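You operate a simulated robot arm through the tools that you are given. There is no shell and no other tool. Be economical: measure what you need, move in short steps, check, and stop when the job is done.

Carry out the task below with a simulated robot arm. There is one attempt and no reset: what you move stays moved.

## Task
Set the brake and the bow bar as the let-off card says.
Fine: free the brake lock, turn till the display shows the card's tension, and lock it again.

The check looks at the end state, three seconds after you hand in, the way a careful person would. Anything else that was tipped, shoved, dropped, spilled or broken makes it a failure.

## Robot
A 6-joint arm with a four-finger gripper on a trunk, on a base that drives. Base frame: it is fixed to the floor where the robot stands at the start and does not move with it; the origin is under the middle of the robot, x ahead of it, y to its left, z up. Lengths are in m, angles in rad, forces in N, time in s.
With the tool pointing down near the work surface it reaches from about 0.1 to 0.92 m from the robot's upright axis, wherever it stands. Its first joint turns from -2.897 to 2.897 rad. Places, roughly: bow lever [0.6, -0.3, 0.9]; brake dial [0.6, -0.1, 1.1]; brake lock lever [0.6, 0, 0.9]; let off card [0.6, -0.5, 1.1]. Payload 3.43 kg.
The tool frame sits at the grasp point between the pads (the TCP): z along the fingers, y along the line on which they close. The tips reach 0.03 m beyond it. The gripper opens to 0.12 m. The gripper's body begins 0.085 m behind the TCP.
Orientation is that of the tool frame in the base frame, as a unit quaternion [x, y, z, w]. With the fingers straight down and closing along the base's y, the tool's x points along the base's -x, its y along +y and its z along -z.

## Interface
- The arm moves only by the tool play_rows. Its argument "moves" is a list of rows, each a list of 3 entries, a list of its own where there are three numbers: the shift along the tool's x, y, z in m, then the turn, a rotation vector about the tool's x, y, z in rad, then the gripper command, from -1 (fully open) to 1 (shut), values between in proportion. In form: [[[dx, dy, dz], [rx, ry, rz], gripper], ...]. A call has 1 to 20 rows; each row shifts and turns the commanded pose from where the row before left it, along the tool's axes as they then stand. Each row takes 0.2 s and may step no farther than 0.05 m and 0.15 rad from the row before; otherwise, or with a gripper value out of range, the whole call is refused. A pose out of reach is approached as far as the arm can. The call stops where the force on the tool passes 90 N (or 10 N more than at its start, if that is more) or the arm is blocked; 0.2 s more then pass. The fingers move at their own pace and stop on an object; they squeeze with about 37 N. The grip force told is the motor's: it shows also when the fingers shut on nothing. Time passes only in rows, and 0.2 s behind the last, so rows that do not move let the fingers close. The reply holds the time, the measured pose of the TCP, the force on the tool along the base axes, the opening and the grip force, in the units named above and with some noise, with the torque about the TCP (base axes, N m) and any sound that the robot's microphone picked up.
- Cameras (640 x 400 px; columns grow to the right, rows downward): "scene" is now at [0.0575, 0.1524, 1.511]; the picture's right is [-0.52, -0.85, 0.00], its down [-0.45, 0.28, -0.85] and it looks along [0.72, -0.44, -0.53] (base axes); focal length 259 px, centre (320, 200). "wrist" rides on the gripper at [0.071, -0.017, -0.12] in the tool frame; the picture's right is [0.23, 0.97, 0.00], its down [-0.81, 0.19, -0.55] and it looks along [-0.54, 0.13, 0.83] (tool axes); focal length 275 px, centre (320, 200). There is no depth. A picture from a camera that has moved, and an enlarged one, comes with that camera's place and axes in the base frame and with its lens.
- get_image(camera): a new picture of that camera. The clock stands still meanwhile.
- move_column(by): slides the trunk up (or, below 0, down) by that many m; the arm and the scene camera ride with it, the base frame stays. It gives what a move gives, with no picture.
- steer(legs): drives the robot by 1 to 6 legs, each [ahead, left, turn to the left] in m, m and rad, along the robot's own axes; the way and the turn of a leg run together, so that a leg with both is an arc; at most 1.5 m and 3.142 rad a leg. The arm and the cameras ride along, it lands a little off, and it stops where it bumps. It gives what a move gives.
- turn_head(pan, tilt): turns the head with the scene camera to pan (to the left, within 2.094 rad either way) and tilt (down, from -0.506 to 1.204), counted from straight ahead of the robot. It gives what a move gives.
- zoom(camera, box): a new picture of the part [left, top, right, bottom] of that camera's present view, enlarged. The clock stands still meanwhile.
- hand_in(): hands the job in; it is judged then, once.

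Work in short steps. Places have to be worked out from the pictures, the camera data and where the tool is seen: move nearer, look again, correct. Check each grasp and each placing, and mend what went wrong. You have 120 turns and 90 pictures in all, those below and enlarged ones among them. Open the gripper and draw the arm clear of the work before you hand the job in, unless the task says otherwise; then end with one line.

The tools are called after "Request:" as a command line: name --argument value ..., lists and objects as JSON in quotes. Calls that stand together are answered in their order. play_rows: Moves the arm, as the interface text tells. Its arguments: {"type":"object","properties":{"moves":{"type":"array","items":{"type":"array"}}},"required":["moves"]} The other tools are called the same way: move_column (by) slides the trunk up or down; steer (legs) drives the base; turn_head (pan, tilt) turns the head that bears the scene camera; get_image (camera) takes a picture; zoom (camera, box) takes an enlarged picture of a part of a camera's view; hand_in () hands the job in.

At the start:

```text
time: 0.0
tcp_pos: [0.4856, -0.2525, 1.2687]
tcp_rot: [0.001, 1.0, -0.001, 0.0]
contact_force: [0.6, 0.4, 0.9]
moment: [0.02, 0.02, 0.01]
width: 0.1199
finger_force: 0.2
trunk travel left (down, up): [-0.075, 0.465]
robot x, y, heading: [-0.0002, -0.0007, 0.003]
head pan, tilt: [-0.552, 0.56]
```

scene: 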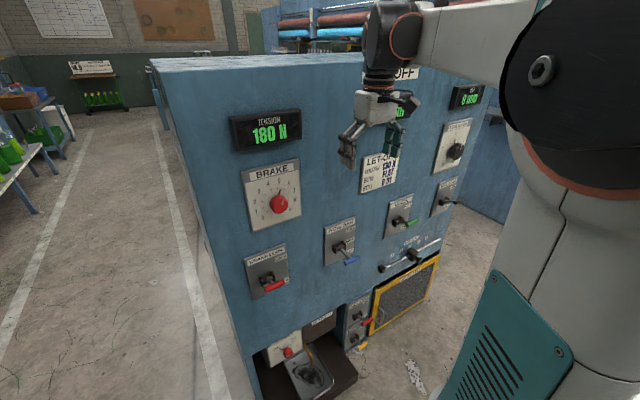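
wrist: 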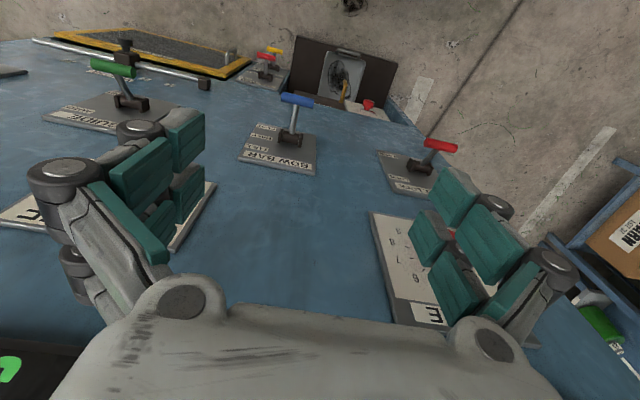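

I look closely at the card and the panel first.

Request:
zoom --camera "scene" --box '[340, 130, 430, 210]'

Request:
zoom --camera "scene" --box '[220, 100, 380, 310]'

```text
5.00 times, centred on (385, 170) of scene
camera zoom: at [0.0575, 0.1524, 1.511], right [-0.52, -0.85, 0.0], down [-0.45, 0.28, -0.85], along [0.72, -0.44, -0.53], focal length 1296 px, centre (-5, 350)
```

zoom: 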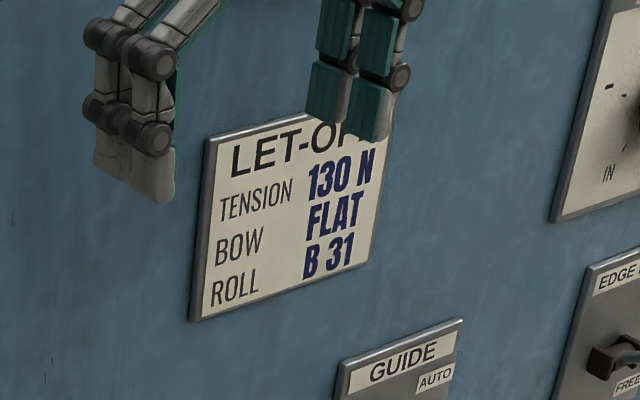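

```text
1.90 times, centred on (300, 205) of scene
camera zoom: at [0.0575, 0.1524, 1.511], right [-0.52, -0.85, 0.0], down [-0.45, 0.28, -0.85], along [0.72, -0.44, -0.53], focal length 494 px, centre (358, 190)
```

zoom: 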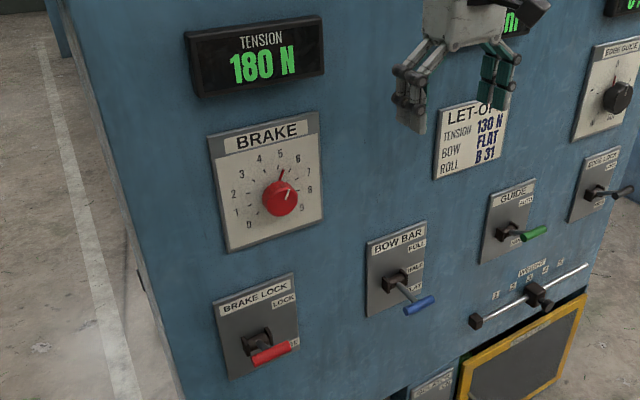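

The card says 130 N and bow FLAT. Now I zoom on the levers to see their current positions.

Request:
zoom --camera "scene" --box '[235, 230, 315, 310]'

Request:
zoom --camera "scene" --box '[310, 200, 390, 280]'

Request:
zoom --camera "scene" --box '[230, 150, 310, 235]'

Request:
zoom --camera "wrist" --box '[220, 60, 480, 220]'

```text
5.00 times, centred on (275, 270) of scene
camera zoom: at [0.0575, 0.1524, 1.511], right [-0.52, -0.85, 0.0], down [-0.45, 0.28, -0.85], along [0.72, -0.44, -0.53], focal length 1296 px, centre (545, -150)
```

zoom: 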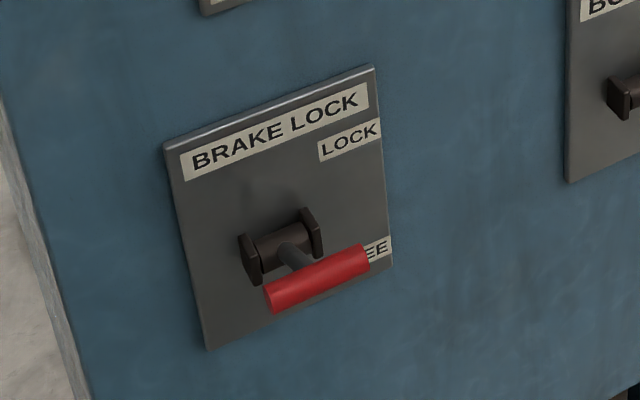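

```text
5.00 times, centred on (350, 240) of scene
camera zoom: at [0.0575, 0.1524, 1.511], right [-0.52, -0.85, 0.0], down [-0.45, 0.28, -0.85], along [0.72, -0.44, -0.53], focal length 1296 px, centre (170, 0)
```

zoom: 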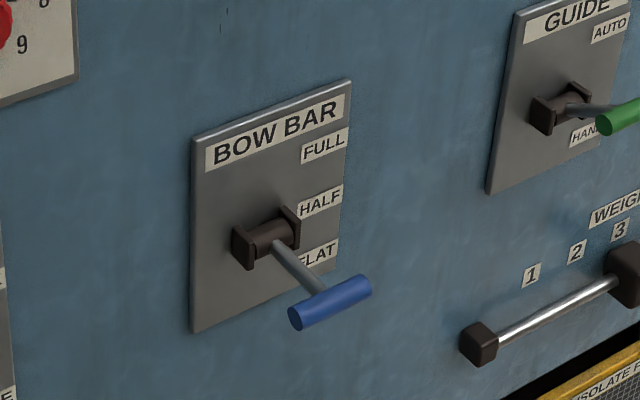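

```text
4.71 times, centred on (270, 192) of scene
camera zoom: at [0.0575, 0.1524, 1.511], right [-0.52, -0.85, 0.0], down [-0.45, 0.28, -0.85], along [0.72, -0.44, -0.53], focal length 1220 px, centre (555, 235)
```

zoom: 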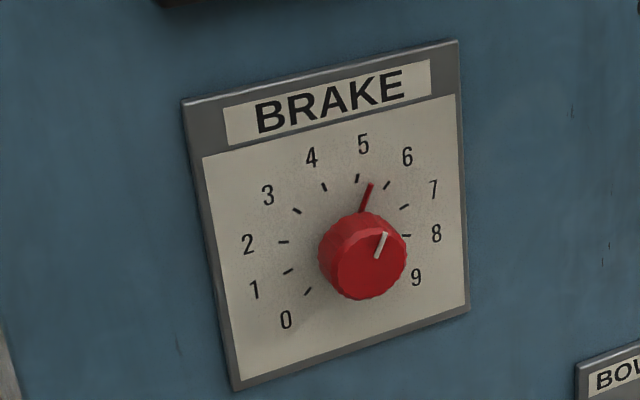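

```text
2.46 times, centred on (350, 140) of wrist
camera zoom: at [0.4143, -0.2695, 1.3896], right [-0.23, 0.97, 0.0], down [0.81, 0.19, 0.55], along [0.54, 0.13, -0.83], focal length 678 px, centre (246, 348)
```

zoom: 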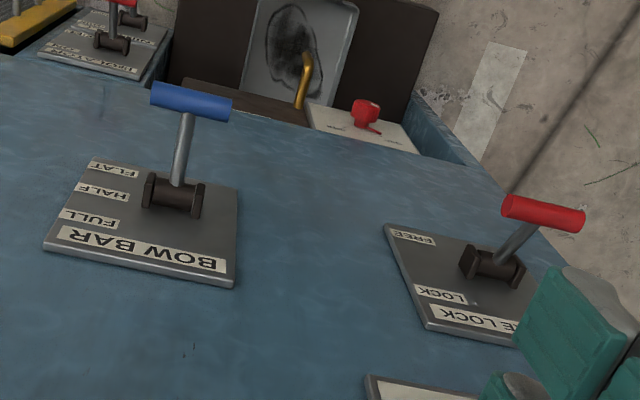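

Bow lever (blue) is straight out at HALF (handle ~[0.552,-0.279,0.858]); lock lever (red) is up at LOCK (handle ~[0.561,0.002,0.894]). I turn the tool to horizontal, pointing at the panel.

Request:
play_rows --moves '[[[0, 0, 0], [0, -0.143, 0], -1], [[0, 0, 0], [0, -0.143, 0], -1], [[0, 0, 0], [0, -0.143, 0], -1], [[0, 0, 0], [0, -0.143, 0], -1], [[0, 0, 0], [0, -0.143, 0], -1], [[0, 0, 0], [0, -0.143, 0], -1], [[0, 0, 0], [0, -0.143, 0], -1], [[0, 0, 0], [0, -0.143, 0], -1], [[0, 0, 0], [0, -0.143, 0], -1], [[0, 0, 0], [0, -0.143, 0], -1], [[0, 0, 0], [0, -0.1408, 0], -1], [[0, 0, 0], [0, 0, 0], -1]]'

Request:
get_image --camera "wrist"

Request:
get_image --camera "scene"

```text
time: 1.3
tcp_pos: [0.5354, -0.2964, 1.281]
tcp_rot: [0.0, 0.925, 0.0, 0.38]
contact_force: [-0.4, 0.8, 0.2]
moment: [-0.03, -0.02, -0.04]
width: 0.1198
finger_force: 0.1
trunk travel left (down, up): [-0.075, 0.465]
robot x, y, heading: [-0.0017, 0.0015, -0.001]
head pan, tilt: [-0.552, 0.56]
stopped in row 6: the arm was blocked; the commanded pose is now the measured one
```

```text
81 pictures are left
camera wrist: at [0.3998, -0.3136, 1.3151], right [-0.16, 0.97, -0.16], down [0.19, 0.19, 0.96], along [0.97, 0.13, -0.21], focal length 275 px, centre (320, 200)
```

wrist: 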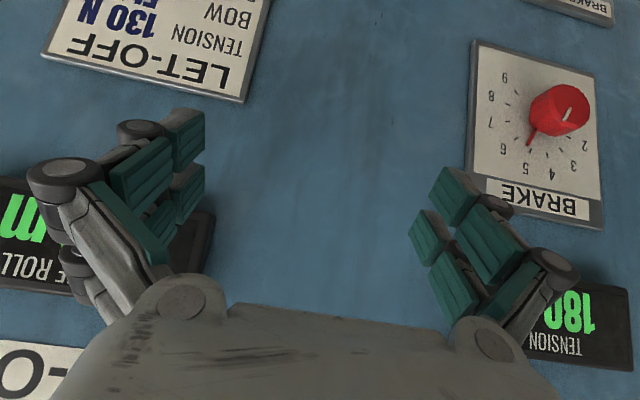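

```text
80 pictures are left
camera scene: at [0.0499, 0.1382, 1.5199], right [-0.67, -0.74, 0.0], down [-0.33, 0.3, -0.9], along [0.67, -0.6, -0.45], focal length 259 px, centre (320, 200)
```

scene: 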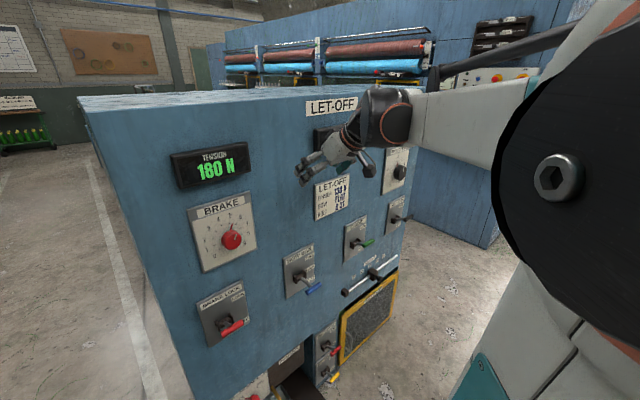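

The wrist/arm is cramped here at this distance and stopped. I back the base off about 0.25 m for room and continue turning.

Request:
steer --legs '[[-0.25, 0, 0]]'

Request:
play_rows --moves '[[[0, 0, 0], [0, -0.1, 0], -1], [[0, 0, 0], [0, -0.1, 0], -1], [[0, 0, 0], [0, -0.1, 0], -1], [[0, 0, 0], [0, -0.1, 0], -1], [[0, 0, 0], [0, 0, 0], -1]]'

Request:
get_image --camera "scene"

```text
time: 3.2
tcp_pos: [0.2846, -0.295, 1.2803]
tcp_rot: [-0.002, 0.925, 0.0, 0.38]
contact_force: [0.5, 0.2, 0.3]
moment: [0.0, 0.02, 0.06]
width: 0.1202
finger_force: 0.0
trunk travel left (down, up): [-0.075, 0.465]
robot x, y, heading: [-0.2512, -0.0001, 0.002]
head pan, tilt: [-0.552, 0.56]
```

```text
time: 4.4
tcp_pos: [0.2919, -0.3026, 1.2808]
tcp_rot: [-0.001, 0.831, 0.001, 0.557]
contact_force: [-0.4, -0.8, -0.1]
moment: [-0.01, -0.02, 0.01]
width: 0.1199
finger_force: 0.0
trunk travel left (down, up): [-0.075, 0.465]
robot x, y, heading: [-0.2491, 0.0003, 0.001]
head pan, tilt: [-0.552, 0.56]
```

```text
79 pictures are left
camera scene: at [-0.207, 0.1322, 1.5206], right [-0.73, -0.69, 0.0], down [-0.3, 0.32, -0.9], along [0.62, -0.65, -0.44], focal length 259 px, centre (320, 200)
```

scene: 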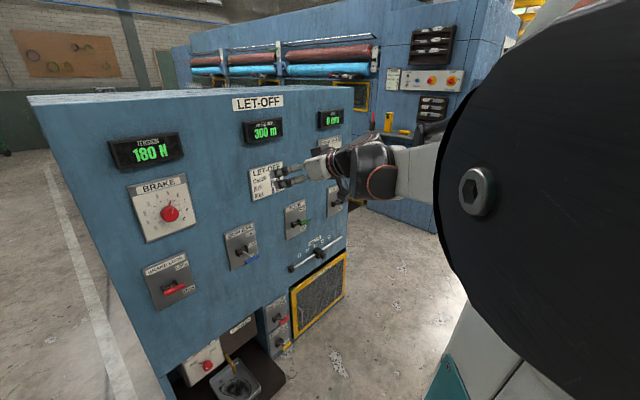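

Still turning fine; finish the last 0.39 rad, then check.

Request:
play_rows --moves '[[[0, 0, 0], [0, -0.1, 0], -1], [[0, 0, 0], [0, -0.1, 0], -1], [[0, 0, 0], [0, -0.1, 0], -1], [[0, 0, 0], [0, -0.089, 0], -1], [[0, 0, 0], [0, 0, 0], 1], [[0, 0, 0], [0, 0, 0], 1]]'

```text
time: 5.8
tcp_pos: [0.2863, -0.2953, 1.279]
tcp_rot: [-0.001, 0.707, 0.001, 0.707]
contact_force: [0.2, 0.1, 0.1]
moment: [0.0, -0.02, 0.03]
width: 0.0004
finger_force: 33.7
trunk travel left (down, up): [-0.075, 0.465]
robot x, y, heading: [-0.2514, -0.0025, 0.003]
head pan, tilt: [-0.552, 0.56]
```

Horizontal now. I move to just in front of and above the bow handle: [0.44, -0.279, 0.92].

Request:
play_rows --moves '[[[0.04, 0.0018, 0.017], [0, 0, 0], 1], [[0.04, 0.0018, 0.017], [0, 0, 0], 1], [[0.04, 0.0018, 0.017], [0, 0, 0], 1], [[0.04, 0.0018, 0.017], [0, 0, 0], 1], [[0.04, 0.0018, 0.017], [0, 0, 0], 1], [[0.04, 0.0018, 0.017], [0, 0, 0], 1], [[0.04, 0.0018, 0.017], [0, 0, 0], 1], [[0.04, 0.0018, 0.017], [0, 0, 0], 1], [[0.039, 0.0018, 0.017], [0, 0, 0], 1], [[0, 0, 0], [0, 0, 0], 1]]'

Request:
get_image --camera "wrist"

Request:
get_image --camera "scene"

```text
time: 8.0
tcp_pos: [0.464, -0.2973, 0.9481]
tcp_rot: [-0.001, 0.708, 0.001, 0.706]
contact_force: [0.7, -0.9, -0.1]
moment: [-0.01, -0.04, -0.01]
width: 0.0
finger_force: 33.6
out of reach, approached as far as the arm can: row 7, 8, 9
trunk travel left (down, up): [-0.075, 0.465]
robot x, y, heading: [-0.2509, 0.0021, 0.004]
head pan, tilt: [-0.552, 0.56]
```

```text
78 pictures are left
camera wrist: at [0.3433, -0.3143, 0.8761], right [0.0, 0.97, -0.23], down [-0.55, 0.19, 0.81], along [0.83, 0.13, 0.54], focal length 275 px, centre (320, 200)
```

wrist: 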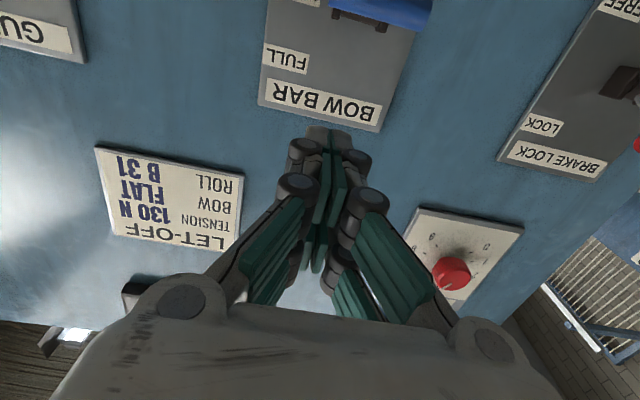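

```text
77 pictures are left
camera scene: at [-0.1929, 0.152, 1.511], right [-0.52, -0.85, 0.0], down [-0.45, 0.28, -0.85], along [0.72, -0.44, -0.53], focal length 259 px, centre (320, 200)
```

scene: 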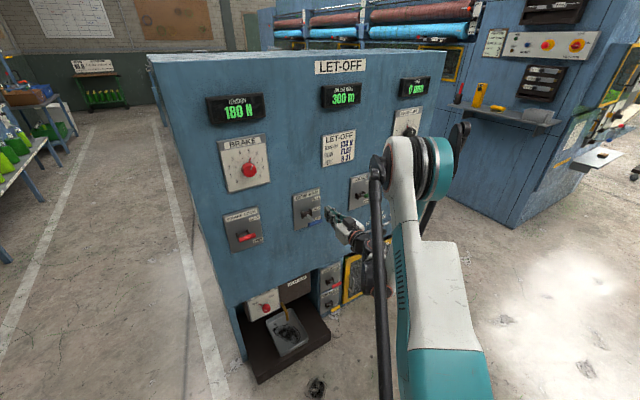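

Low horizontal poses are beyond the wrist. I lower the column 0.07 m, keeping the arm clear of the handles.

Request:
move_column --by -0.07

Request:
play_rows --moves '[[[0, 0.018, -0.015], [0, 0.1, 0], 1], [[0, 0, -0.01], [0, 0.1, 0], 1], [[0, 0, 0], [0, 0.1, 0], 1], [[0, 0, 0], [0, 0.1, 0], 1], [[0, 0, 0], [0, 0, 0], 1]]'

```text
time: 9.0
tcp_pos: [0.4637, -0.2975, 0.8784]
tcp_rot: [-0.001, 0.708, 0.001, 0.706]
contact_force: [0.0, -0.2, 0.6]
moment: [0.01, 0.01, 0.02]
width: 0.0
finger_force: 33.4
trunk travel left (down, up): [-0.005, 0.535]
robot x, y, heading: [-0.2507, 0.0028, 0.005]
head pan, tilt: [-0.552, 0.56]
```

```text
time: 10.2
tcp_pos: [0.4389, -0.2789, 0.8791]
tcp_rot: [-0.002, 0.834, 0.001, 0.552]
contact_force: [0.2, 0.1, 0.6]
moment: [0.05, 0.02, -0.01]
width: 0.0002
finger_force: 33.4
trunk travel left (down, up): [-0.005, 0.535]
robot x, y, heading: [-0.2513, 0.0052, -0.0]
head pan, tilt: [-0.552, 0.56]
```

Pitched 23° down. I raise to z≈0.92 and go forward over the blue handle.

Request:
play_rows --moves '[[[-0.0414, 0, -0.0176], [0, 0, 0], 1], [[-0.0143, 0, 0.0338], [0, 0, 0], 1], [[-0.0143, 0, 0.0338], [0, 0, 0], 1], [[-0.0143, 0, 0.0338], [0, 0, 0], 1], [[0, 0, 0], [0, 0, 0], 1]]'

Request:
get_image --camera "wrist"

Request:
zoom --camera "scene" --box '[200, 140, 440, 290]'

```text
time: 11.4
tcp_pos: [0.549, -0.2791, 0.9233]
tcp_rot: [-0.002, 0.834, 0.002, 0.551]
contact_force: [-0.8, 0.2, -1.2]
moment: [-0.03, -0.04, -0.02]
width: 0.0
finger_force: 33.6
trunk travel left (down, up): [-0.005, 0.535]
robot x, y, heading: [-0.2526, -0.0003, 0.003]
head pan, tilt: [-0.552, 0.56]
```

```text
76 pictures are left
camera wrist: at [0.4105, -0.2966, 0.9055], right [-0.09, 0.97, -0.21], down [-0.19, 0.19, 0.96], along [0.98, 0.13, 0.17], focal length 275 px, centre (320, 200)
```

wrist: 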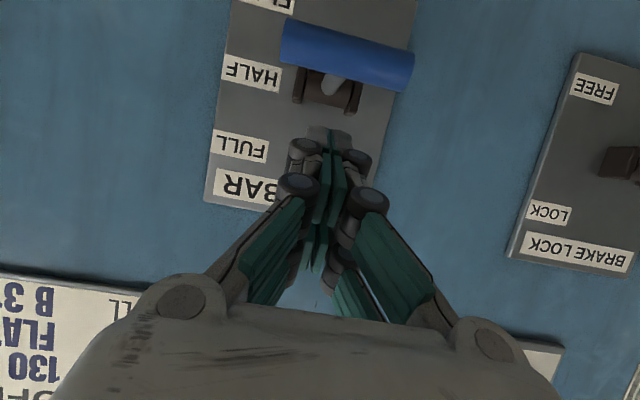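

```text
2.67 times, centred on (320, 215) of scene
camera zoom: at [-0.193, 0.1522, 1.441], right [-0.52, -0.85, 0.0], down [-0.45, 0.28, -0.85], along [0.72, -0.44, -0.53], focal length 691 px, centre (320, 160)
```

zoom: 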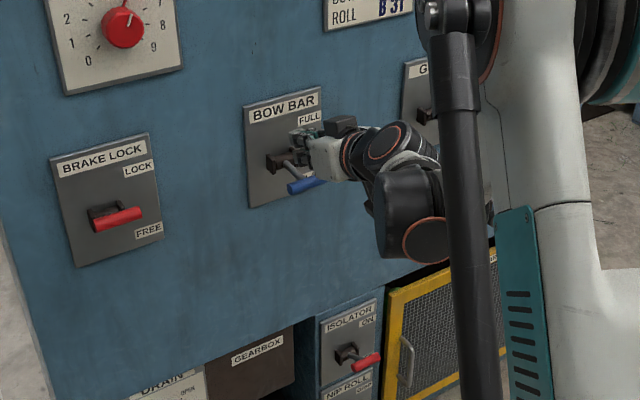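

Handle confirmed at [0.552,-0.28,0.858], fingers right above. Push down gradually.

Request:
play_rows --moves '[[[0.0276, 0, 0.0117], [0, 0, 0], 1], [[0.0092, 0, 0.0039], [0, 0, 0], 1], [[0.0092, 0, 0.0039], [0, 0, 0], 1], [[0.0092, 0, 0.0039], [0, 0, 0], 1], [[0.0092, 0, 0.0039], [0, 0, 0], 1], [[0, 0, 0], [0, 0, 0], 1]]'

Request:
get_image --camera "wrist"

```text
time: 13.0
tcp_pos: [0.5461, -0.2791, 0.8633]
tcp_rot: [0.003, 0.83, 0.0, 0.558]
contact_force: [-17.0, 7.3, 47.9]
moment: [0.28, -0.19, -0.02]
width: 0.0061
finger_force: 34.0
trunk travel left (down, up): [-0.005, 0.535]
robot x, y, heading: [-0.2504, 0.0009, 0.003]
head pan, tilt: [-0.552, 0.56]
stopped in row 6: the force on the tool passed its limit at 92 N (the readings are from after the stop); the commanded pose is now the measured one
```

```text
74 pictures are left
camera wrist: at [0.4076, -0.2953, 0.8419], right [-0.08, 0.97, -0.21], down [-0.2, 0.19, 0.96], along [0.98, 0.12, 0.18], focal length 275 px, centre (320, 200)
```

wrist: 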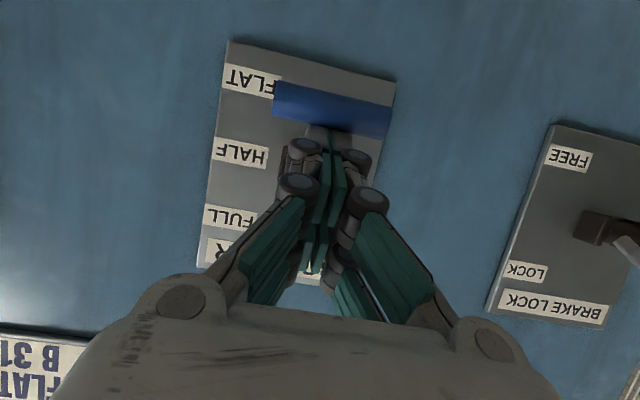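

The handle appears to be ~28° below horizontal, and the force rose as at a stop. I back off upward and look.

Request:
play_rows --moves '[[[-0.0184, 0, -0.0078], [0, 0, 0], 1], [[-0.0368, 0, -0.0156], [0, 0, 0], 1], [[0.0195, 0, -0.046], [0, 0, 0], 1], [[0.0195, 0, -0.046], [0, 0, 0], 1], [[0, 0, 0], [0, 0, 0], 1]]'

Request:
get_image --camera "wrist"

Request:
zoom --camera "scene" --box '[200, 150, 360, 270]'

```text
time: 14.2
tcp_pos: [0.4485, -0.2785, 0.9173]
tcp_rot: [0.001, 0.832, 0.001, 0.554]
contact_force: [-0.7, 0.0, 0.3]
moment: [-0.02, 0.04, -0.03]
width: 0.0
finger_force: 33.6
trunk travel left (down, up): [-0.005, 0.535]
robot x, y, heading: [-0.2496, -0.003, 0.005]
head pan, tilt: [-0.552, 0.56]
```

```text
73 pictures are left
camera wrist: at [0.3103, -0.2959, 0.8969], right [-0.09, 0.97, -0.21], down [-0.2, 0.19, 0.96], along [0.98, 0.13, 0.18], focal length 275 px, centre (320, 200)
```

wrist: 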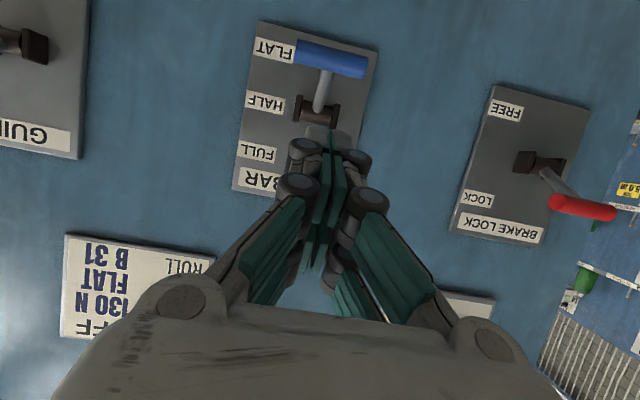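

```text
3.33 times, centred on (280, 210) of scene
camera zoom: at [-0.1939, 0.1522, 1.441], right [-0.52, -0.85, 0.0], down [-0.45, 0.28, -0.85], along [0.72, -0.44, -0.53], focal length 864 px, centre (453, 167)
```

zoom: 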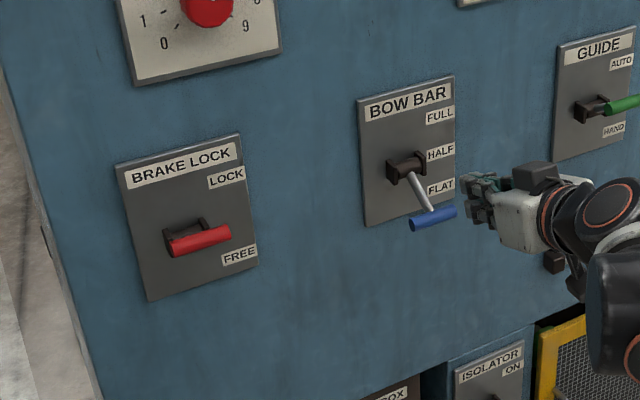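

Bow bar is at FLAT. Next the brake lock: move over to y≈0.002, above the red handle.

Request:
play_rows --moves '[[[-0.0077, 0.0467, -0.0033], [0, 0, 0], 1], [[-0.0077, 0.0467, -0.0033], [0, 0, 0], 1], [[-0.0077, 0.0467, -0.0033], [0, 0, 0], 1], [[-0.0077, 0.0467, -0.0033], [0, 0, 0], 1], [[-0.0077, 0.0467, -0.0033], [0, 0, 0], 1], [[-0.0077, 0.0467, -0.0033], [0, 0, 0], 1], [[-0.0137, 0, 0.0322], [0, 0, 0], 1], [[-0.0137, 0, 0.0322], [0, 0, 0], 1], [[-0.0137, 0, 0.0322], [0, 0, 0], 1], [[0, 0, 0], [0, 0, 0], 1]]'

Request:
get_image --camera "wrist"

```text
time: 16.4
tcp_pos: [0.5552, 0.0001, 0.9681]
tcp_rot: [0.001, 0.832, 0.001, 0.555]
contact_force: [0.1, -0.2, -0.4]
moment: [0.04, -0.04, 0.02]
width: 0.0001
finger_force: 33.6
trunk travel left (down, up): [-0.005, 0.535]
robot x, y, heading: [-0.2529, -0.0014, -0.002]
head pan, tilt: [-0.552, 0.56]
```

```text
71 pictures are left
camera wrist: at [0.4165, -0.0164, 0.9479], right [-0.09, 0.97, -0.21], down [-0.2, 0.19, 0.96], along [0.98, 0.12, 0.18], focal length 275 px, centre (320, 200)
```

wrist: 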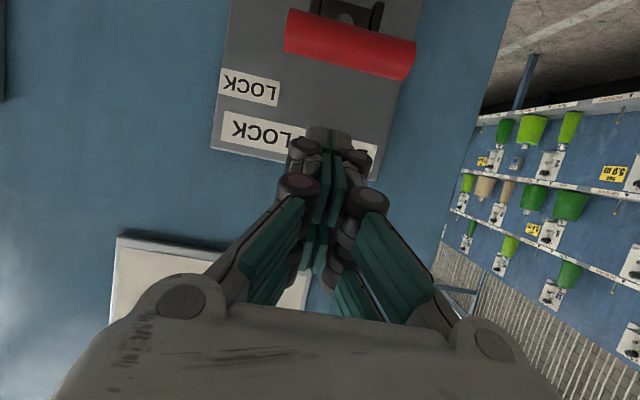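

Aligned above the red handle. Push it down toward FREE.

Request:
play_rows --moves '[[[0.0368, 0, 0.0156], [0, 0, 0], 1], [[0.011, 0, 0.0047], [0, 0, 0], 1], [[0.011, 0, 0.0047], [0, 0, 0], 1], [[0.011, 0, 0.0047], [0, 0, 0], 1], [[0.011, 0, 0.0047], [0, 0, 0], 1], [[0.011, 0, 0.0047], [0, 0, 0], 1], [[0.0092, 0, 0.0039], [0, 0, 0], 1]]'

Request:
get_image --camera "wrist"

```text
time: 18.0
tcp_pos: [0.552, 0.0001, 0.8663]
tcp_rot: [0.001, 0.829, 0.0, 0.56]
contact_force: [-11.6, -1.5, 63.5]
moment: [-0.05, -0.61, -0.03]
width: 0.0061
finger_force: 33.4
trunk travel left (down, up): [-0.005, 0.535]
robot x, y, heading: [-0.2499, -0.0056, 0.003]
head pan, tilt: [-0.552, 0.56]
```

```text
70 pictures are left
camera wrist: at [0.4129, -0.0168, 0.8441], right [-0.08, 0.97, -0.21], down [-0.21, 0.19, 0.96], along [0.97, 0.12, 0.19], focal length 275 px, centre (320, 200)
```

wrist: 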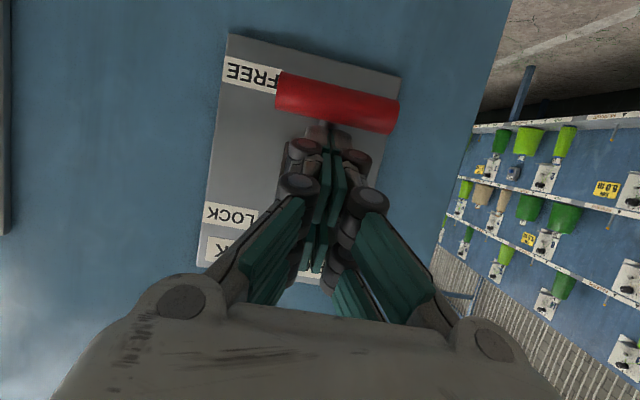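

Looks to be at FREE. Back off, raise, and bring the tool horizontal again for the dial.

Request:
play_rows --moves '[[[-0.0276, 0, -0.0117], [0, 0, 0], 1], [[-0.0276, 0, -0.0117], [0, 0, 0], 1], [[0.0195, 0, -0.046], [0, 0, 0], 1], [[0.0195, 0, -0.046], [0, 0, 0], 1], [[-0.046, 0, -0.0195], [0, 0, 0], 1], [[-0.046, 0, -0.0195], [0, 0, 0], 1], [[-0.046, 0, -0.0195], [0, 0, 0], 1], [[0, 0, 0], [0, -0.1, 0], -1], [[0, 0, 0], [0, -0.1, 0], -1], [[0, 0, 0], [0, -0.1, 0], -1], [[0, -0.03, 0], [0, -0.1, 0], -1], [[0, -0.03, 0], [0, 0, 0], -1], [[0, 0, 0], [0, 0, 0], -1]]'

Request:
get_image --camera "wrist"

Request:
get_image --camera "scene"

```text
time: 20.8
tcp_pos: [0.4547, -0.047, 1.0651]
tcp_rot: [0.001, 0.706, -0.001, 0.708]
contact_force: [0.1, 0.6, -0.4]
moment: [0.0, -0.02, 0.07]
width: 0.1202
finger_force: 0.0
out of reach, approached as far as the arm can: row 11
trunk travel left (down, up): [-0.005, 0.535]
robot x, y, heading: [-0.2516, -0.0023, -0.001]
head pan, tilt: [-0.552, 0.56]
```

```text
69 pictures are left
camera wrist: at [0.3345, -0.0633, 0.9933], right [0.0, 0.97, -0.23], down [-0.56, 0.19, 0.81], along [0.83, 0.12, 0.54], focal length 275 px, centre (320, 200)
```

wrist: 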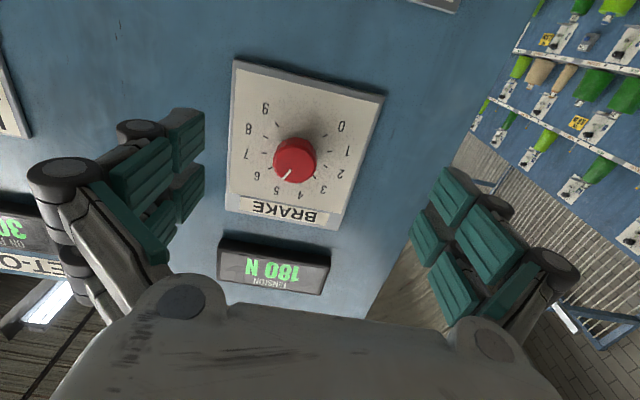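

```text
68 pictures are left
camera scene: at [-0.1931, 0.1515, 1.4411], right [-0.52, -0.85, 0.0], down [-0.45, 0.28, -0.85], along [0.72, -0.44, -0.53], focal length 259 px, centre (320, 200)
```

scene: 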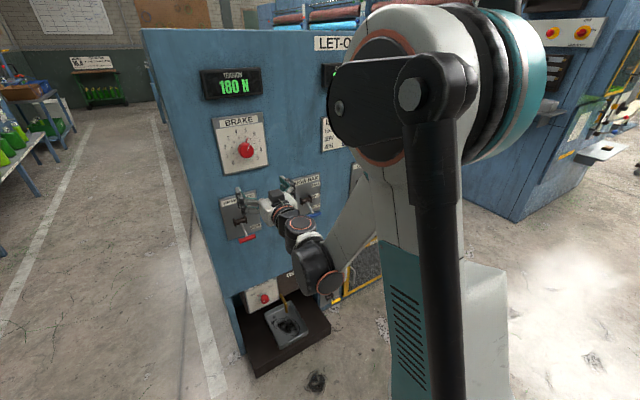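

Lock is down at FREE. Dial knob's front centre triangulates to about [0.615,-0.0625,1.128]. Approach to x=0.55 in line with it.

Request:
play_rows --moves '[[[-0.032, -0.0078, 0.03], [0, 0, 0], -0.4], [[-0.031, -0.0077, 0.03], [0, 0, 0], -0.4], [[0, 0, 0.035], [0, 0, 0], -0.4], [[0, 0, 0], [0, 0, 0], -0.4]]'

Request:
get_image --camera "wrist"

Request:
zoom --camera "scene" --box '[180, 50, 340, 190]'

```text
time: 21.8
tcp_pos: [0.5492, -0.0613, 1.1304]
tcp_rot: [0.002, 0.705, 0.0, 0.709]
contact_force: [0.4, 0.8, -0.1]
moment: [0.01, -0.02, -0.02]
width: 0.0839
finger_force: 0.1
trunk travel left (down, up): [-0.005, 0.535]
robot x, y, heading: [-0.2485, -0.0019, -0.0]
head pan, tilt: [-0.552, 0.56]
```

```text
67 pictures are left
camera wrist: at [0.4303, -0.0772, 1.0566], right [0.0, 0.97, -0.23], down [-0.56, 0.19, 0.81], along [0.83, 0.12, 0.54], focal length 275 px, centre (320, 200)
```

wrist: 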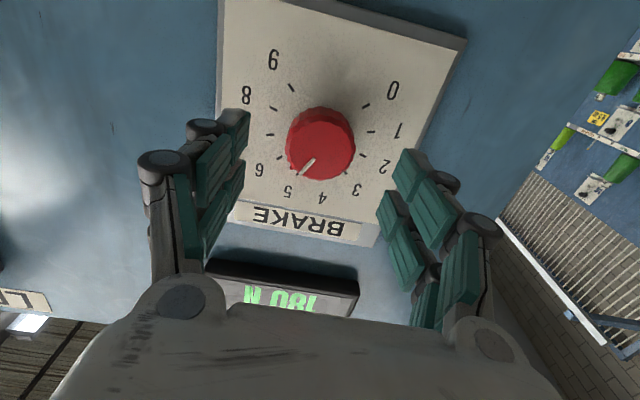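

```text
2.86 times, centred on (260, 120) of scene
camera zoom: at [-0.1927, 0.1523, 1.4409], right [-0.52, -0.85, 0.0], down [-0.45, 0.28, -0.85], along [0.72, -0.44, -0.53], focal length 740 px, centre (491, 429)
```

zoom: 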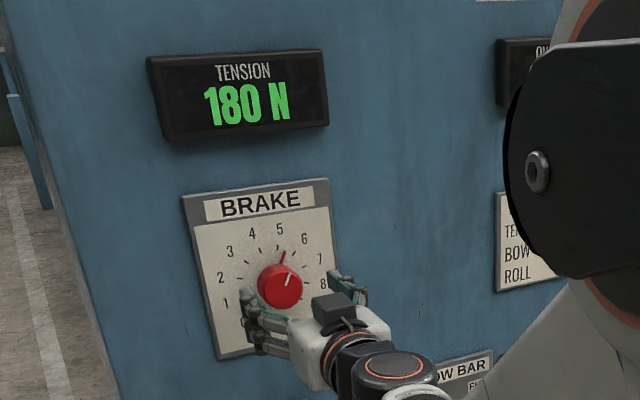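

Well aligned. Advance 0.05 m so the pads flank the knob, then close.

Request:
play_rows --moves '[[[0, 0, 0.02], [0, 0, 0], -0.4], [[0, 0, 0.02], [0, 0, 0], -0.4], [[0, 0, 0.01], [0, 0, 0], -0.4], [[0, 0, 0], [0, 0, 0], 0.1], [[0, 0, 0], [0, 0, 0], 0.3], [[0, 0, 0], [0, 0, 0], 1], [[0, 0, 0], [0, 0, 0], 1]]'

Request:
get_image --camera "wrist"

Request:
zoom --camera "scene" --box '[180, 50, 340, 190]'

```text
time: 23.4
tcp_pos: [0.6001, -0.0593, 1.1295]
tcp_rot: [0.0, 0.705, 0.001, 0.709]
contact_force: [1.6, 5.3, 2.9]
moment: [0.05, -0.04, 0.44]
width: 0.0461
finger_force: 45.2
trunk travel left (down, up): [-0.005, 0.535]
robot x, y, heading: [-0.2506, -0.0014, 0.003]
head pan, tilt: [-0.552, 0.56]
```

```text
65 pictures are left
camera wrist: at [0.4801, -0.0769, 1.0571], right [0.0, 0.97, -0.23], down [-0.56, 0.19, 0.81], along [0.83, 0.13, 0.54], focal length 275 px, centre (320, 200)
```

wrist: 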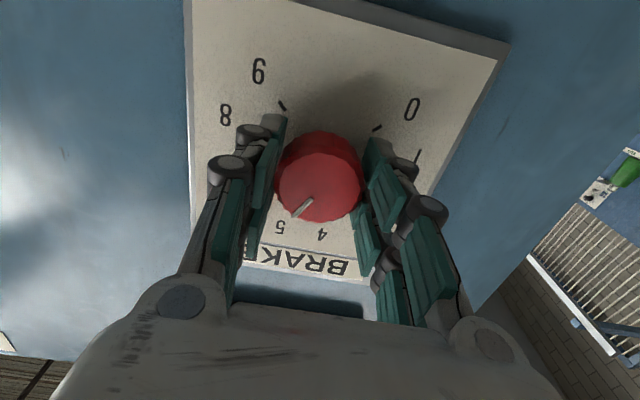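

```text
2.86 times, centred on (260, 120) of scene
camera zoom: at [-0.1934, 0.153, 1.4409], right [-0.52, -0.85, 0.0], down [-0.45, 0.28, -0.85], along [0.72, -0.44, -0.53], focal length 740 px, centre (491, 429)
```

zoom: 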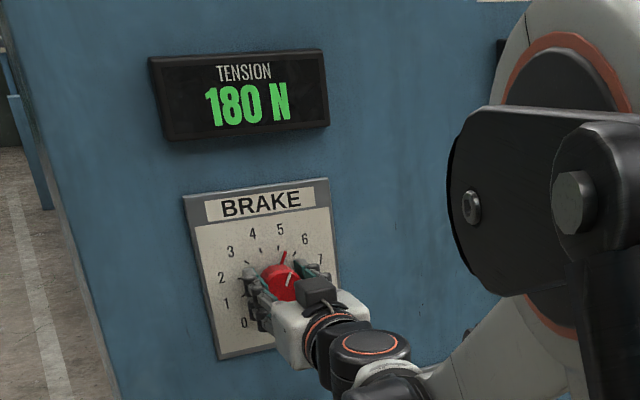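

Knob gripped (width 46 mm). Turn counter-clockwise (−z) by 0.4 rad and read the display.

Request:
play_rows --moves '[[[0, 0, 0], [0, 0, -0.1], 1], [[0, 0, 0], [0, 0, -0.1], 1], [[0, 0, 0], [0, 0, -0.1], 1], [[0, 0, 0], [0, 0, -0.1], 1], [[0, 0, 0], [0, 0, 0], 1], [[0, 0, 0], [0, 0, 0], 1]]'

Request:
zoom --camera "scene" --box '[180, 50, 340, 190]'

```text
time: 24.8
tcp_pos: [0.6004, -0.0599, 1.13]
tcp_rot: [-0.139, 0.692, -0.142, 0.694]
contact_force: [13.8, 8.2, 11.4]
moment: [-0.01, -0.27, 0.34]
width: 0.046
finger_force: 44.9
trunk travel left (down, up): [-0.005, 0.535]
robot x, y, heading: [-0.2494, -0.0021, 0.005]
head pan, tilt: [-0.552, 0.56]
```

```text
2.86 times, centred on (260, 120) of scene
camera zoom: at [-0.1928, 0.1533, 1.4409], right [-0.52, -0.85, 0.0], down [-0.45, 0.28, -0.85], along [0.72, -0.44, -0.53], focal length 740 px, centre (491, 429)
```

zoom: 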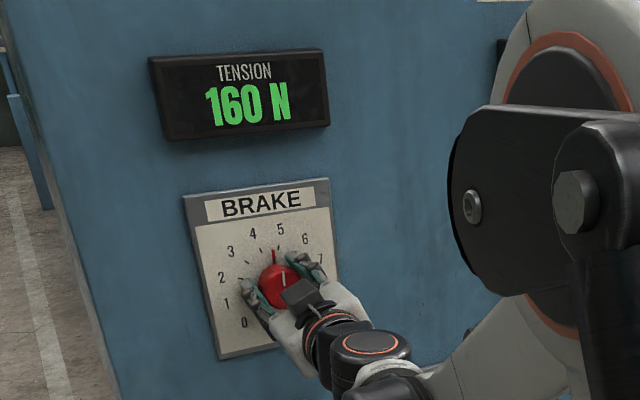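

180→160 N for 0.4 rad. Turn another 0.4 rad.

Request:
play_rows --moves '[[[0, 0, 0], [0, 0, -0.1], 1], [[0, 0, 0], [0, 0, -0.1], 1], [[0, 0, 0], [0, 0, -0.1], 1], [[0, 0, 0], [0, 0, -0.1], 1], [[0, 0, 0], [0, 0, 0], 1], [[0, 0, 0], [0, 0, 0], 1]]'

Request:
zoom --camera "scene" --box '[180, 50, 340, 190]'

```text
time: 26.2
tcp_pos: [0.6004, -0.0602, 1.1299]
tcp_rot: [-0.274, 0.65, -0.276, 0.653]
contact_force: [27.0, 8.1, 25.3]
moment: [0.02, -0.58, 0.25]
width: 0.046
finger_force: 45.1
trunk travel left (down, up): [-0.005, 0.535]
robot x, y, heading: [-0.2493, -0.0035, 0.004]
head pan, tilt: [-0.552, 0.56]
```

```text
2.86 times, centred on (260, 120) of scene
camera zoom: at [-0.1925, 0.1533, 1.441], right [-0.52, -0.85, 0.0], down [-0.45, 0.28, -0.85], along [0.72, -0.44, -0.53], focal length 740 px, centre (491, 429)
```

zoom: 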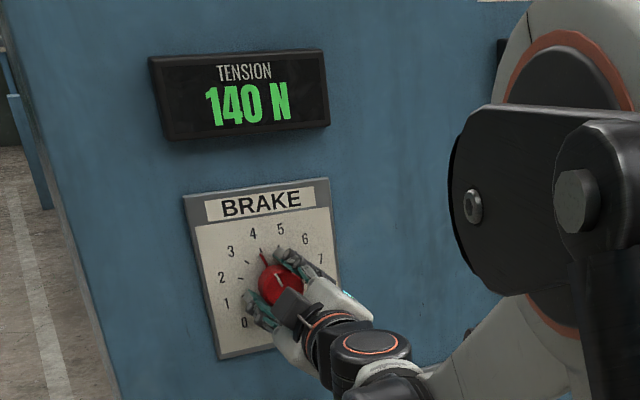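

140 N. Now small increments; 0.1 rad and look.

Request:
play_rows --moves '[[[0, 0, 0], [0, 0, -0.05], 1], [[0, 0, 0], [0, 0, -0.05], 1], [[0, 0, 0], [0, 0, 0], 1]]'

Request:
zoom --camera "scene" --box '[200, 50, 320, 190]'

```text
time: 27.0
tcp_pos: [0.6006, -0.0607, 1.1291]
tcp_rot: [-0.305, 0.636, -0.308, 0.638]
contact_force: [28.2, 7.1, 26.8]
moment: [0.02, -0.71, 0.36]
width: 0.0461
finger_force: 45.4
trunk travel left (down, up): [-0.005, 0.535]
robot x, y, heading: [-0.2477, -0.003, -0.002]
head pan, tilt: [-0.552, 0.56]
```

```text
2.86 times, centred on (260, 120) of scene
camera zoom: at [-0.1927, 0.1533, 1.4409], right [-0.52, -0.85, 0.0], down [-0.45, 0.28, -0.85], along [0.72, -0.44, -0.53], focal length 740 px, centre (491, 429)
```

zoom: 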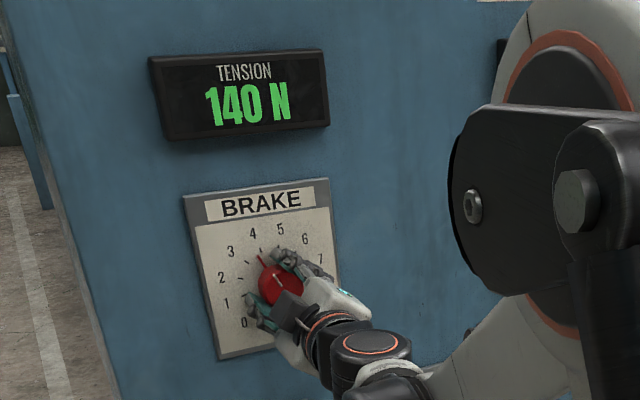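

Still 140. Another 0.05.

Request:
play_rows --moves '[[[0, 0, 0], [0, 0, -0.05], 1], [[0, 0, 0], [0, 0, 0], 1]]'

Request:
zoom --camera "scene" --box '[200, 50, 320, 190]'

```text
time: 27.6
tcp_pos: [0.5998, -0.0603, 1.1296]
tcp_rot: [-0.322, 0.628, -0.324, 0.63]
contact_force: [31.9, 7.4, 31.3]
moment: [0.01, -0.73, 0.19]
width: 0.0458
finger_force: 45.0
trunk travel left (down, up): [-0.005, 0.535]
robot x, y, heading: [-0.25, 0.0008, -0.004]
head pan, tilt: [-0.552, 0.56]
```

```text
2.86 times, centred on (260, 120) of scene
camera zoom: at [-0.1928, 0.1532, 1.441], right [-0.52, -0.85, 0.0], down [-0.45, 0.28, -0.85], along [0.72, -0.44, -0.53], focal length 740 px, centre (491, 429)
```

zoom: 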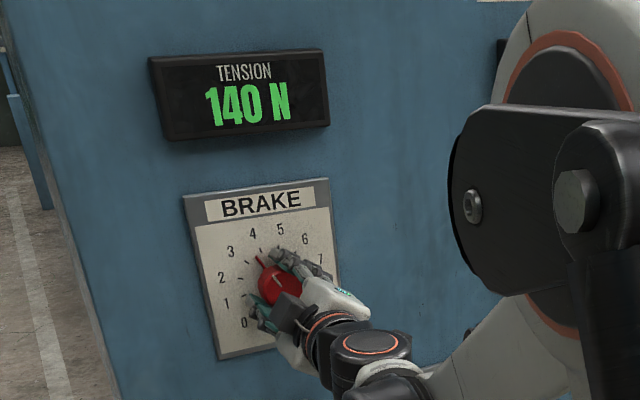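

Still 140; another 0.05.

Request:
play_rows --moves '[[[0, 0, 0], [0, 0, -0.05], 1], [[0, 0, 0], [0, 0, 0], 1]]'

Request:
zoom --camera "scene" --box '[200, 50, 320, 190]'

```text
time: 28.2
tcp_pos: [0.5999, -0.0613, 1.1281]
tcp_rot: [-0.338, 0.62, -0.34, 0.621]
contact_force: [33.3, 6.5, 34.9]
moment: [-0.01, -0.82, 0.15]
width: 0.0458
finger_force: 44.8
trunk travel left (down, up): [-0.005, 0.535]
robot x, y, heading: [-0.2529, 0.0031, 0.003]
head pan, tilt: [-0.552, 0.56]
```

```text
2.86 times, centred on (260, 120) of scene
camera zoom: at [-0.1928, 0.1532, 1.441], right [-0.52, -0.85, 0.0], down [-0.45, 0.28, -0.85], along [0.72, -0.44, -0.53], focal length 740 px, centre (491, 429)
```

zoom: 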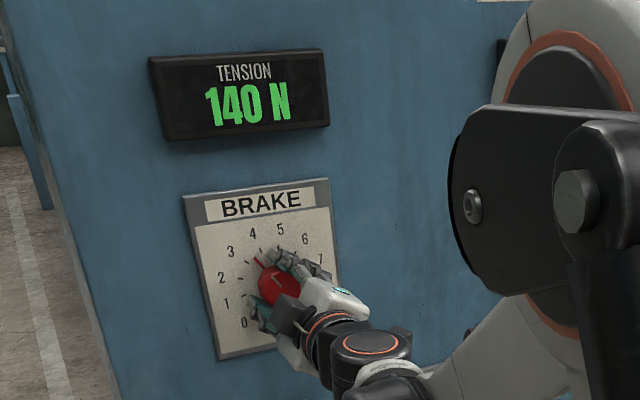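

Still 140; turn 0.06 more.

Request:
play_rows --moves '[[[0, 0, 0], [0, 0, -0.06], 1], [[0, 0, 0], [0, 0, 0], 1]]'

Request:
zoom --camera "scene" --box '[200, 50, 320, 190]'

```text
time: 28.8
tcp_pos: [0.6, -0.0591, 1.1296]
tcp_rot: [-0.355, 0.609, -0.359, 0.612]
contact_force: [34.2, 5.4, 34.9]
moment: [0.04, -0.77, 0.17]
width: 0.0457
finger_force: 45.3
trunk travel left (down, up): [-0.005, 0.535]
robot x, y, heading: [-0.25, -0.0016, 0.006]
head pan, tilt: [-0.552, 0.56]
```

```text
2.86 times, centred on (260, 120) of scene
camera zoom: at [-0.1928, 0.1531, 1.441], right [-0.52, -0.85, 0.0], down [-0.45, 0.28, -0.85], along [0.72, -0.44, -0.53], focal length 740 px, centre (491, 429)
```

zoom: 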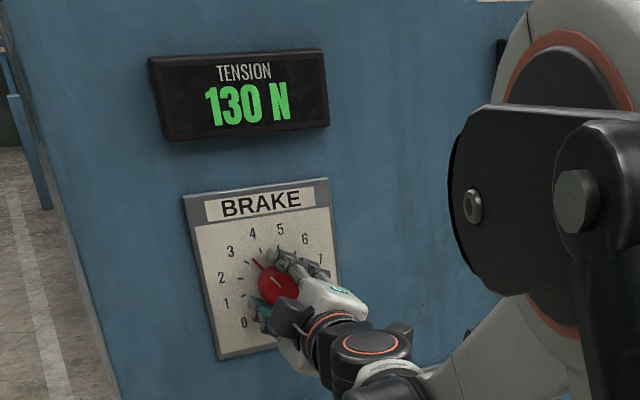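

130 N now shown, but just past the edge. Turn ~0.09 further to sit mid-step, then check.

Request:
play_rows --moves '[[[0, 0, 0], [0, 0, -0.05], 1], [[0, 0, 0], [0, 0, -0.03], 1], [[0, 0, 0], [0, 0, 0], 1]]'

Request:
zoom --camera "scene" --box '[200, 50, 320, 190]'

```text
time: 29.6
tcp_pos: [0.6006, -0.0612, 1.1285]
tcp_rot: [-0.38, 0.594, -0.384, 0.596]
contact_force: [32.7, 5.2, 32.2]
moment: [0.05, -0.76, 0.21]
width: 0.0461
finger_force: 44.8
trunk travel left (down, up): [-0.005, 0.535]
robot x, y, heading: [-0.2519, -0.0027, -0.0]
head pan, tilt: [-0.552, 0.56]
```

```text
2.86 times, centred on (260, 120) of scene
camera zoom: at [-0.1928, 0.1531, 1.4409], right [-0.52, -0.85, 0.0], down [-0.45, 0.28, -0.85], along [0.72, -0.44, -0.53], focal length 740 px, centre (491, 429)
```

zoom: 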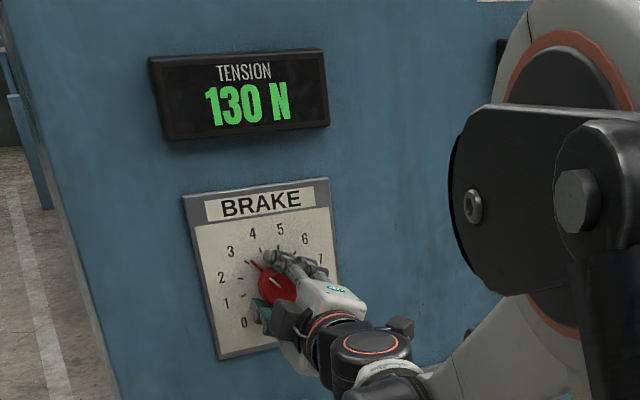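

Still 130 N. I release gently, check that the display holds, then withdraw straight back.

Request:
play_rows --moves '[[[0, 0, 0], [0, 0, 0], 0.0], [[0, 0, 0], [0, 0, 0], -0.3], [[0, 0, 0], [0, 0, 0], -0.4], [[0, 0, -0.04], [0, 0, 0], -0.4], [[0, 0, -0.04], [0, 0, 0], -0.4], [[0, 0, -0.04], [0, 0, 0], -0.4], [[0, 0, 0], [0, 0, 0], -0.4]]'

Request:
zoom --camera "scene" --box '[180, 50, 340, 250]'

```text
time: 31.2
tcp_pos: [0.4791, -0.0609, 1.1276]
tcp_rot: [-0.379, 0.594, -0.383, 0.597]
contact_force: [0.2, -0.8, 0.4]
moment: [-0.02, 0.02, -0.04]
width: 0.0839
finger_force: 0.1
trunk travel left (down, up): [-0.005, 0.535]
robot x, y, heading: [-0.2519, -0.0001, 0.004]
head pan, tilt: [-0.552, 0.56]
```

```text
2.00 times, centred on (260, 150) of scene
camera zoom: at [-0.1938, 0.1523, 1.441], right [-0.52, -0.85, 0.0], down [-0.45, 0.28, -0.85], along [0.72, -0.44, -0.53], focal length 518 px, centre (440, 300)
```

zoom: 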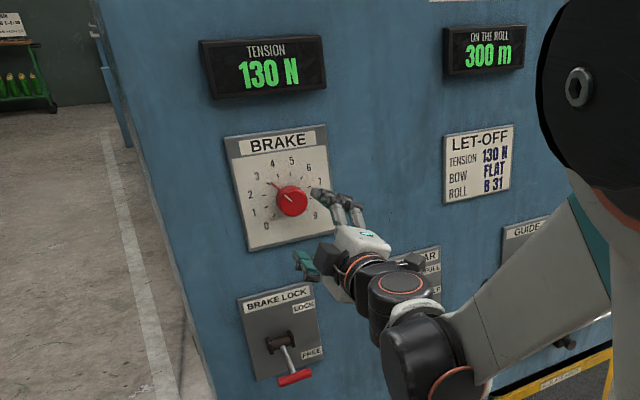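

Display holds 130 N. Now roll back, pitch the tool down a bit, and close the fingers, staying clear of the panel.

Request:
play_rows --moves '[[[0, 0, -0.02], [0, 0, 0.142], 1], [[0, 0, -0.02], [0, 0, 0.142], 1], [[0, 0, -0.02], [0, 0, 0.142], 1], [[0, 0, 0], [0, 0, 0.142], 1], [[0, 0, 0], [0, 0, 0.142], 1], [[0, 0, 0], [0, 0, 0.142], 1], [[0, 0, 0], [0, 0, 0.142], 1], [[0, 0, 0], [0, 0, 0.142], 1], [[0, 0.02, 0], [0, 0.14, 0], 1], [[0, 0.02, 0], [0, 0.14, 0], 1], [[0, 0.022, 0], [0, 0.14, 0], 1], [[0, 0, 0], [0, 0, 0], 1]]'

```text
time: 33.8
tcp_pos: [0.4214, -0.0102, 1.1286]
tcp_rot: [-0.005, 0.819, 0.003, 0.574]
contact_force: [0.2, -0.4, 0.3]
moment: [0.01, 0.02, 0.0]
width: 0.0
finger_force: 33.4
out of reach, approached as far as the arm can: row 9, 10
trunk travel left (down, up): [-0.005, 0.535]
robot x, y, heading: [-0.2488, -0.0013, 0.005]
head pan, tilt: [-0.552, 0.56]
```

Pitch is ~20° down. Descend in front of the lock lever to about z=0.80, x=0.43 (handle is at x≈0.56).

Request:
play_rows --moves '[[[0.0434, 0.0017, 0.0184], [0, 0.06, 0], 1], [[0.0434, 0.0017, 0.0184], [0, 0, 0], 1], [[0.0434, 0.0017, 0.0184], [0, 0, 0], 1], [[0.0434, 0.0017, 0.0184], [0, 0, 0], 1], [[0.0434, 0.0017, 0.0184], [0, 0, 0], 1], [[0.0434, 0.0017, 0.0184], [0, 0, 0], 1], [[0.0434, 0.0017, 0.0184], [0, 0, 0], 1], [[0, 0, 0], [0, 0, 0], 1]]'

Request:
get_image --camera "wrist"

Request:
get_image --camera "scene"

```text
time: 35.6
tcp_pos: [0.469, 0.0025, 0.8557]
tcp_rot: [-0.005, 0.836, 0.003, 0.548]
contact_force: [-0.1, 0.2, 0.9]
moment: [0.02, 0.01, -0.02]
width: 0.0
finger_force: 33.2
out of reach, approached as far as the arm can: row 6, 7
trunk travel left (down, up): [-0.005, 0.535]
robot x, y, heading: [-0.2514, 0.0011, 0.003]
head pan, tilt: [-0.552, 0.56]
```

```text
55 pictures are left
camera wrist: at [0.3299, -0.0165, 0.8386], right [-0.1, 0.97, -0.21], down [-0.18, 0.19, 0.96], along [0.98, 0.14, 0.16], focal length 275 px, centre (320, 200)
```

wrist: 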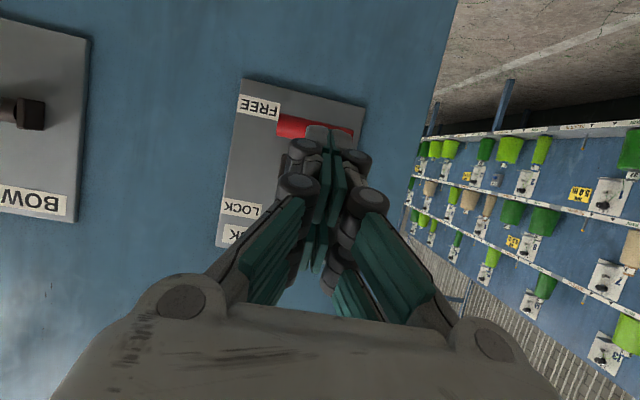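

```text
54 pictures are left
camera scene: at [-0.1929, 0.1523, 1.441], right [-0.52, -0.85, 0.0], down [-0.45, 0.28, -0.85], along [0.72, -0.44, -0.53], focal length 259 px, centre (320, 200)
```

scene: 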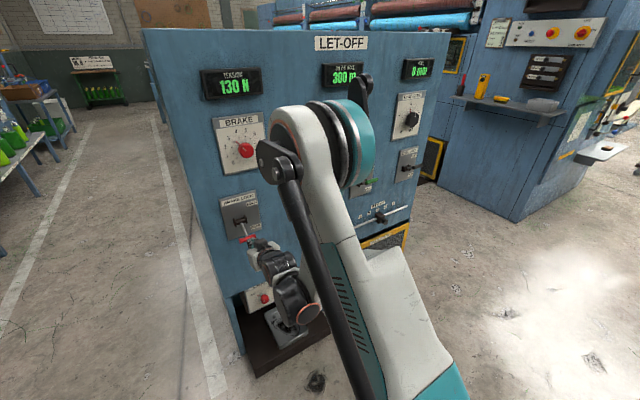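

The wrist bend limits low poses this close. I back the base another 0.2 m so the arm works more outstretched.

Request:
steer --legs '[[-0.2, 0, 0]]'

Request:
play_rows --moves '[[[0.0, 0, 0.045], [0, 0, 0], 1], [[0.0, 0, 0.045], [0, 0, 0], 1], [[0.0, 0, 0.045], [0, 0, 0], 1], [[0, 0, 0], [0, 0, 0], 1]]'

```text
time: 37.2
tcp_pos: [0.2689, 0.0015, 0.8552]
tcp_rot: [-0.004, 0.836, 0.002, 0.548]
contact_force: [0.5, -0.8, 0.7]
moment: [0.02, 0.0, -0.02]
width: 0.0
finger_force: 33.6
trunk travel left (down, up): [-0.005, 0.535]
robot x, y, heading: [-0.4496, 0.0009, 0.002]
head pan, tilt: [-0.552, 0.56]
```

```text
time: 38.2
tcp_pos: [0.393, 0.0018, 0.8018]
tcp_rot: [-0.004, 0.837, 0.002, 0.547]
contact_force: [0.4, -0.5, -0.6]
moment: [0.0, 0.01, 0.02]
width: 0.0
finger_force: 33.6
trunk travel left (down, up): [-0.005, 0.535]
robot x, y, heading: [-0.4512, 0.0032, -0.001]
head pan, tilt: [-0.552, 0.56]
```

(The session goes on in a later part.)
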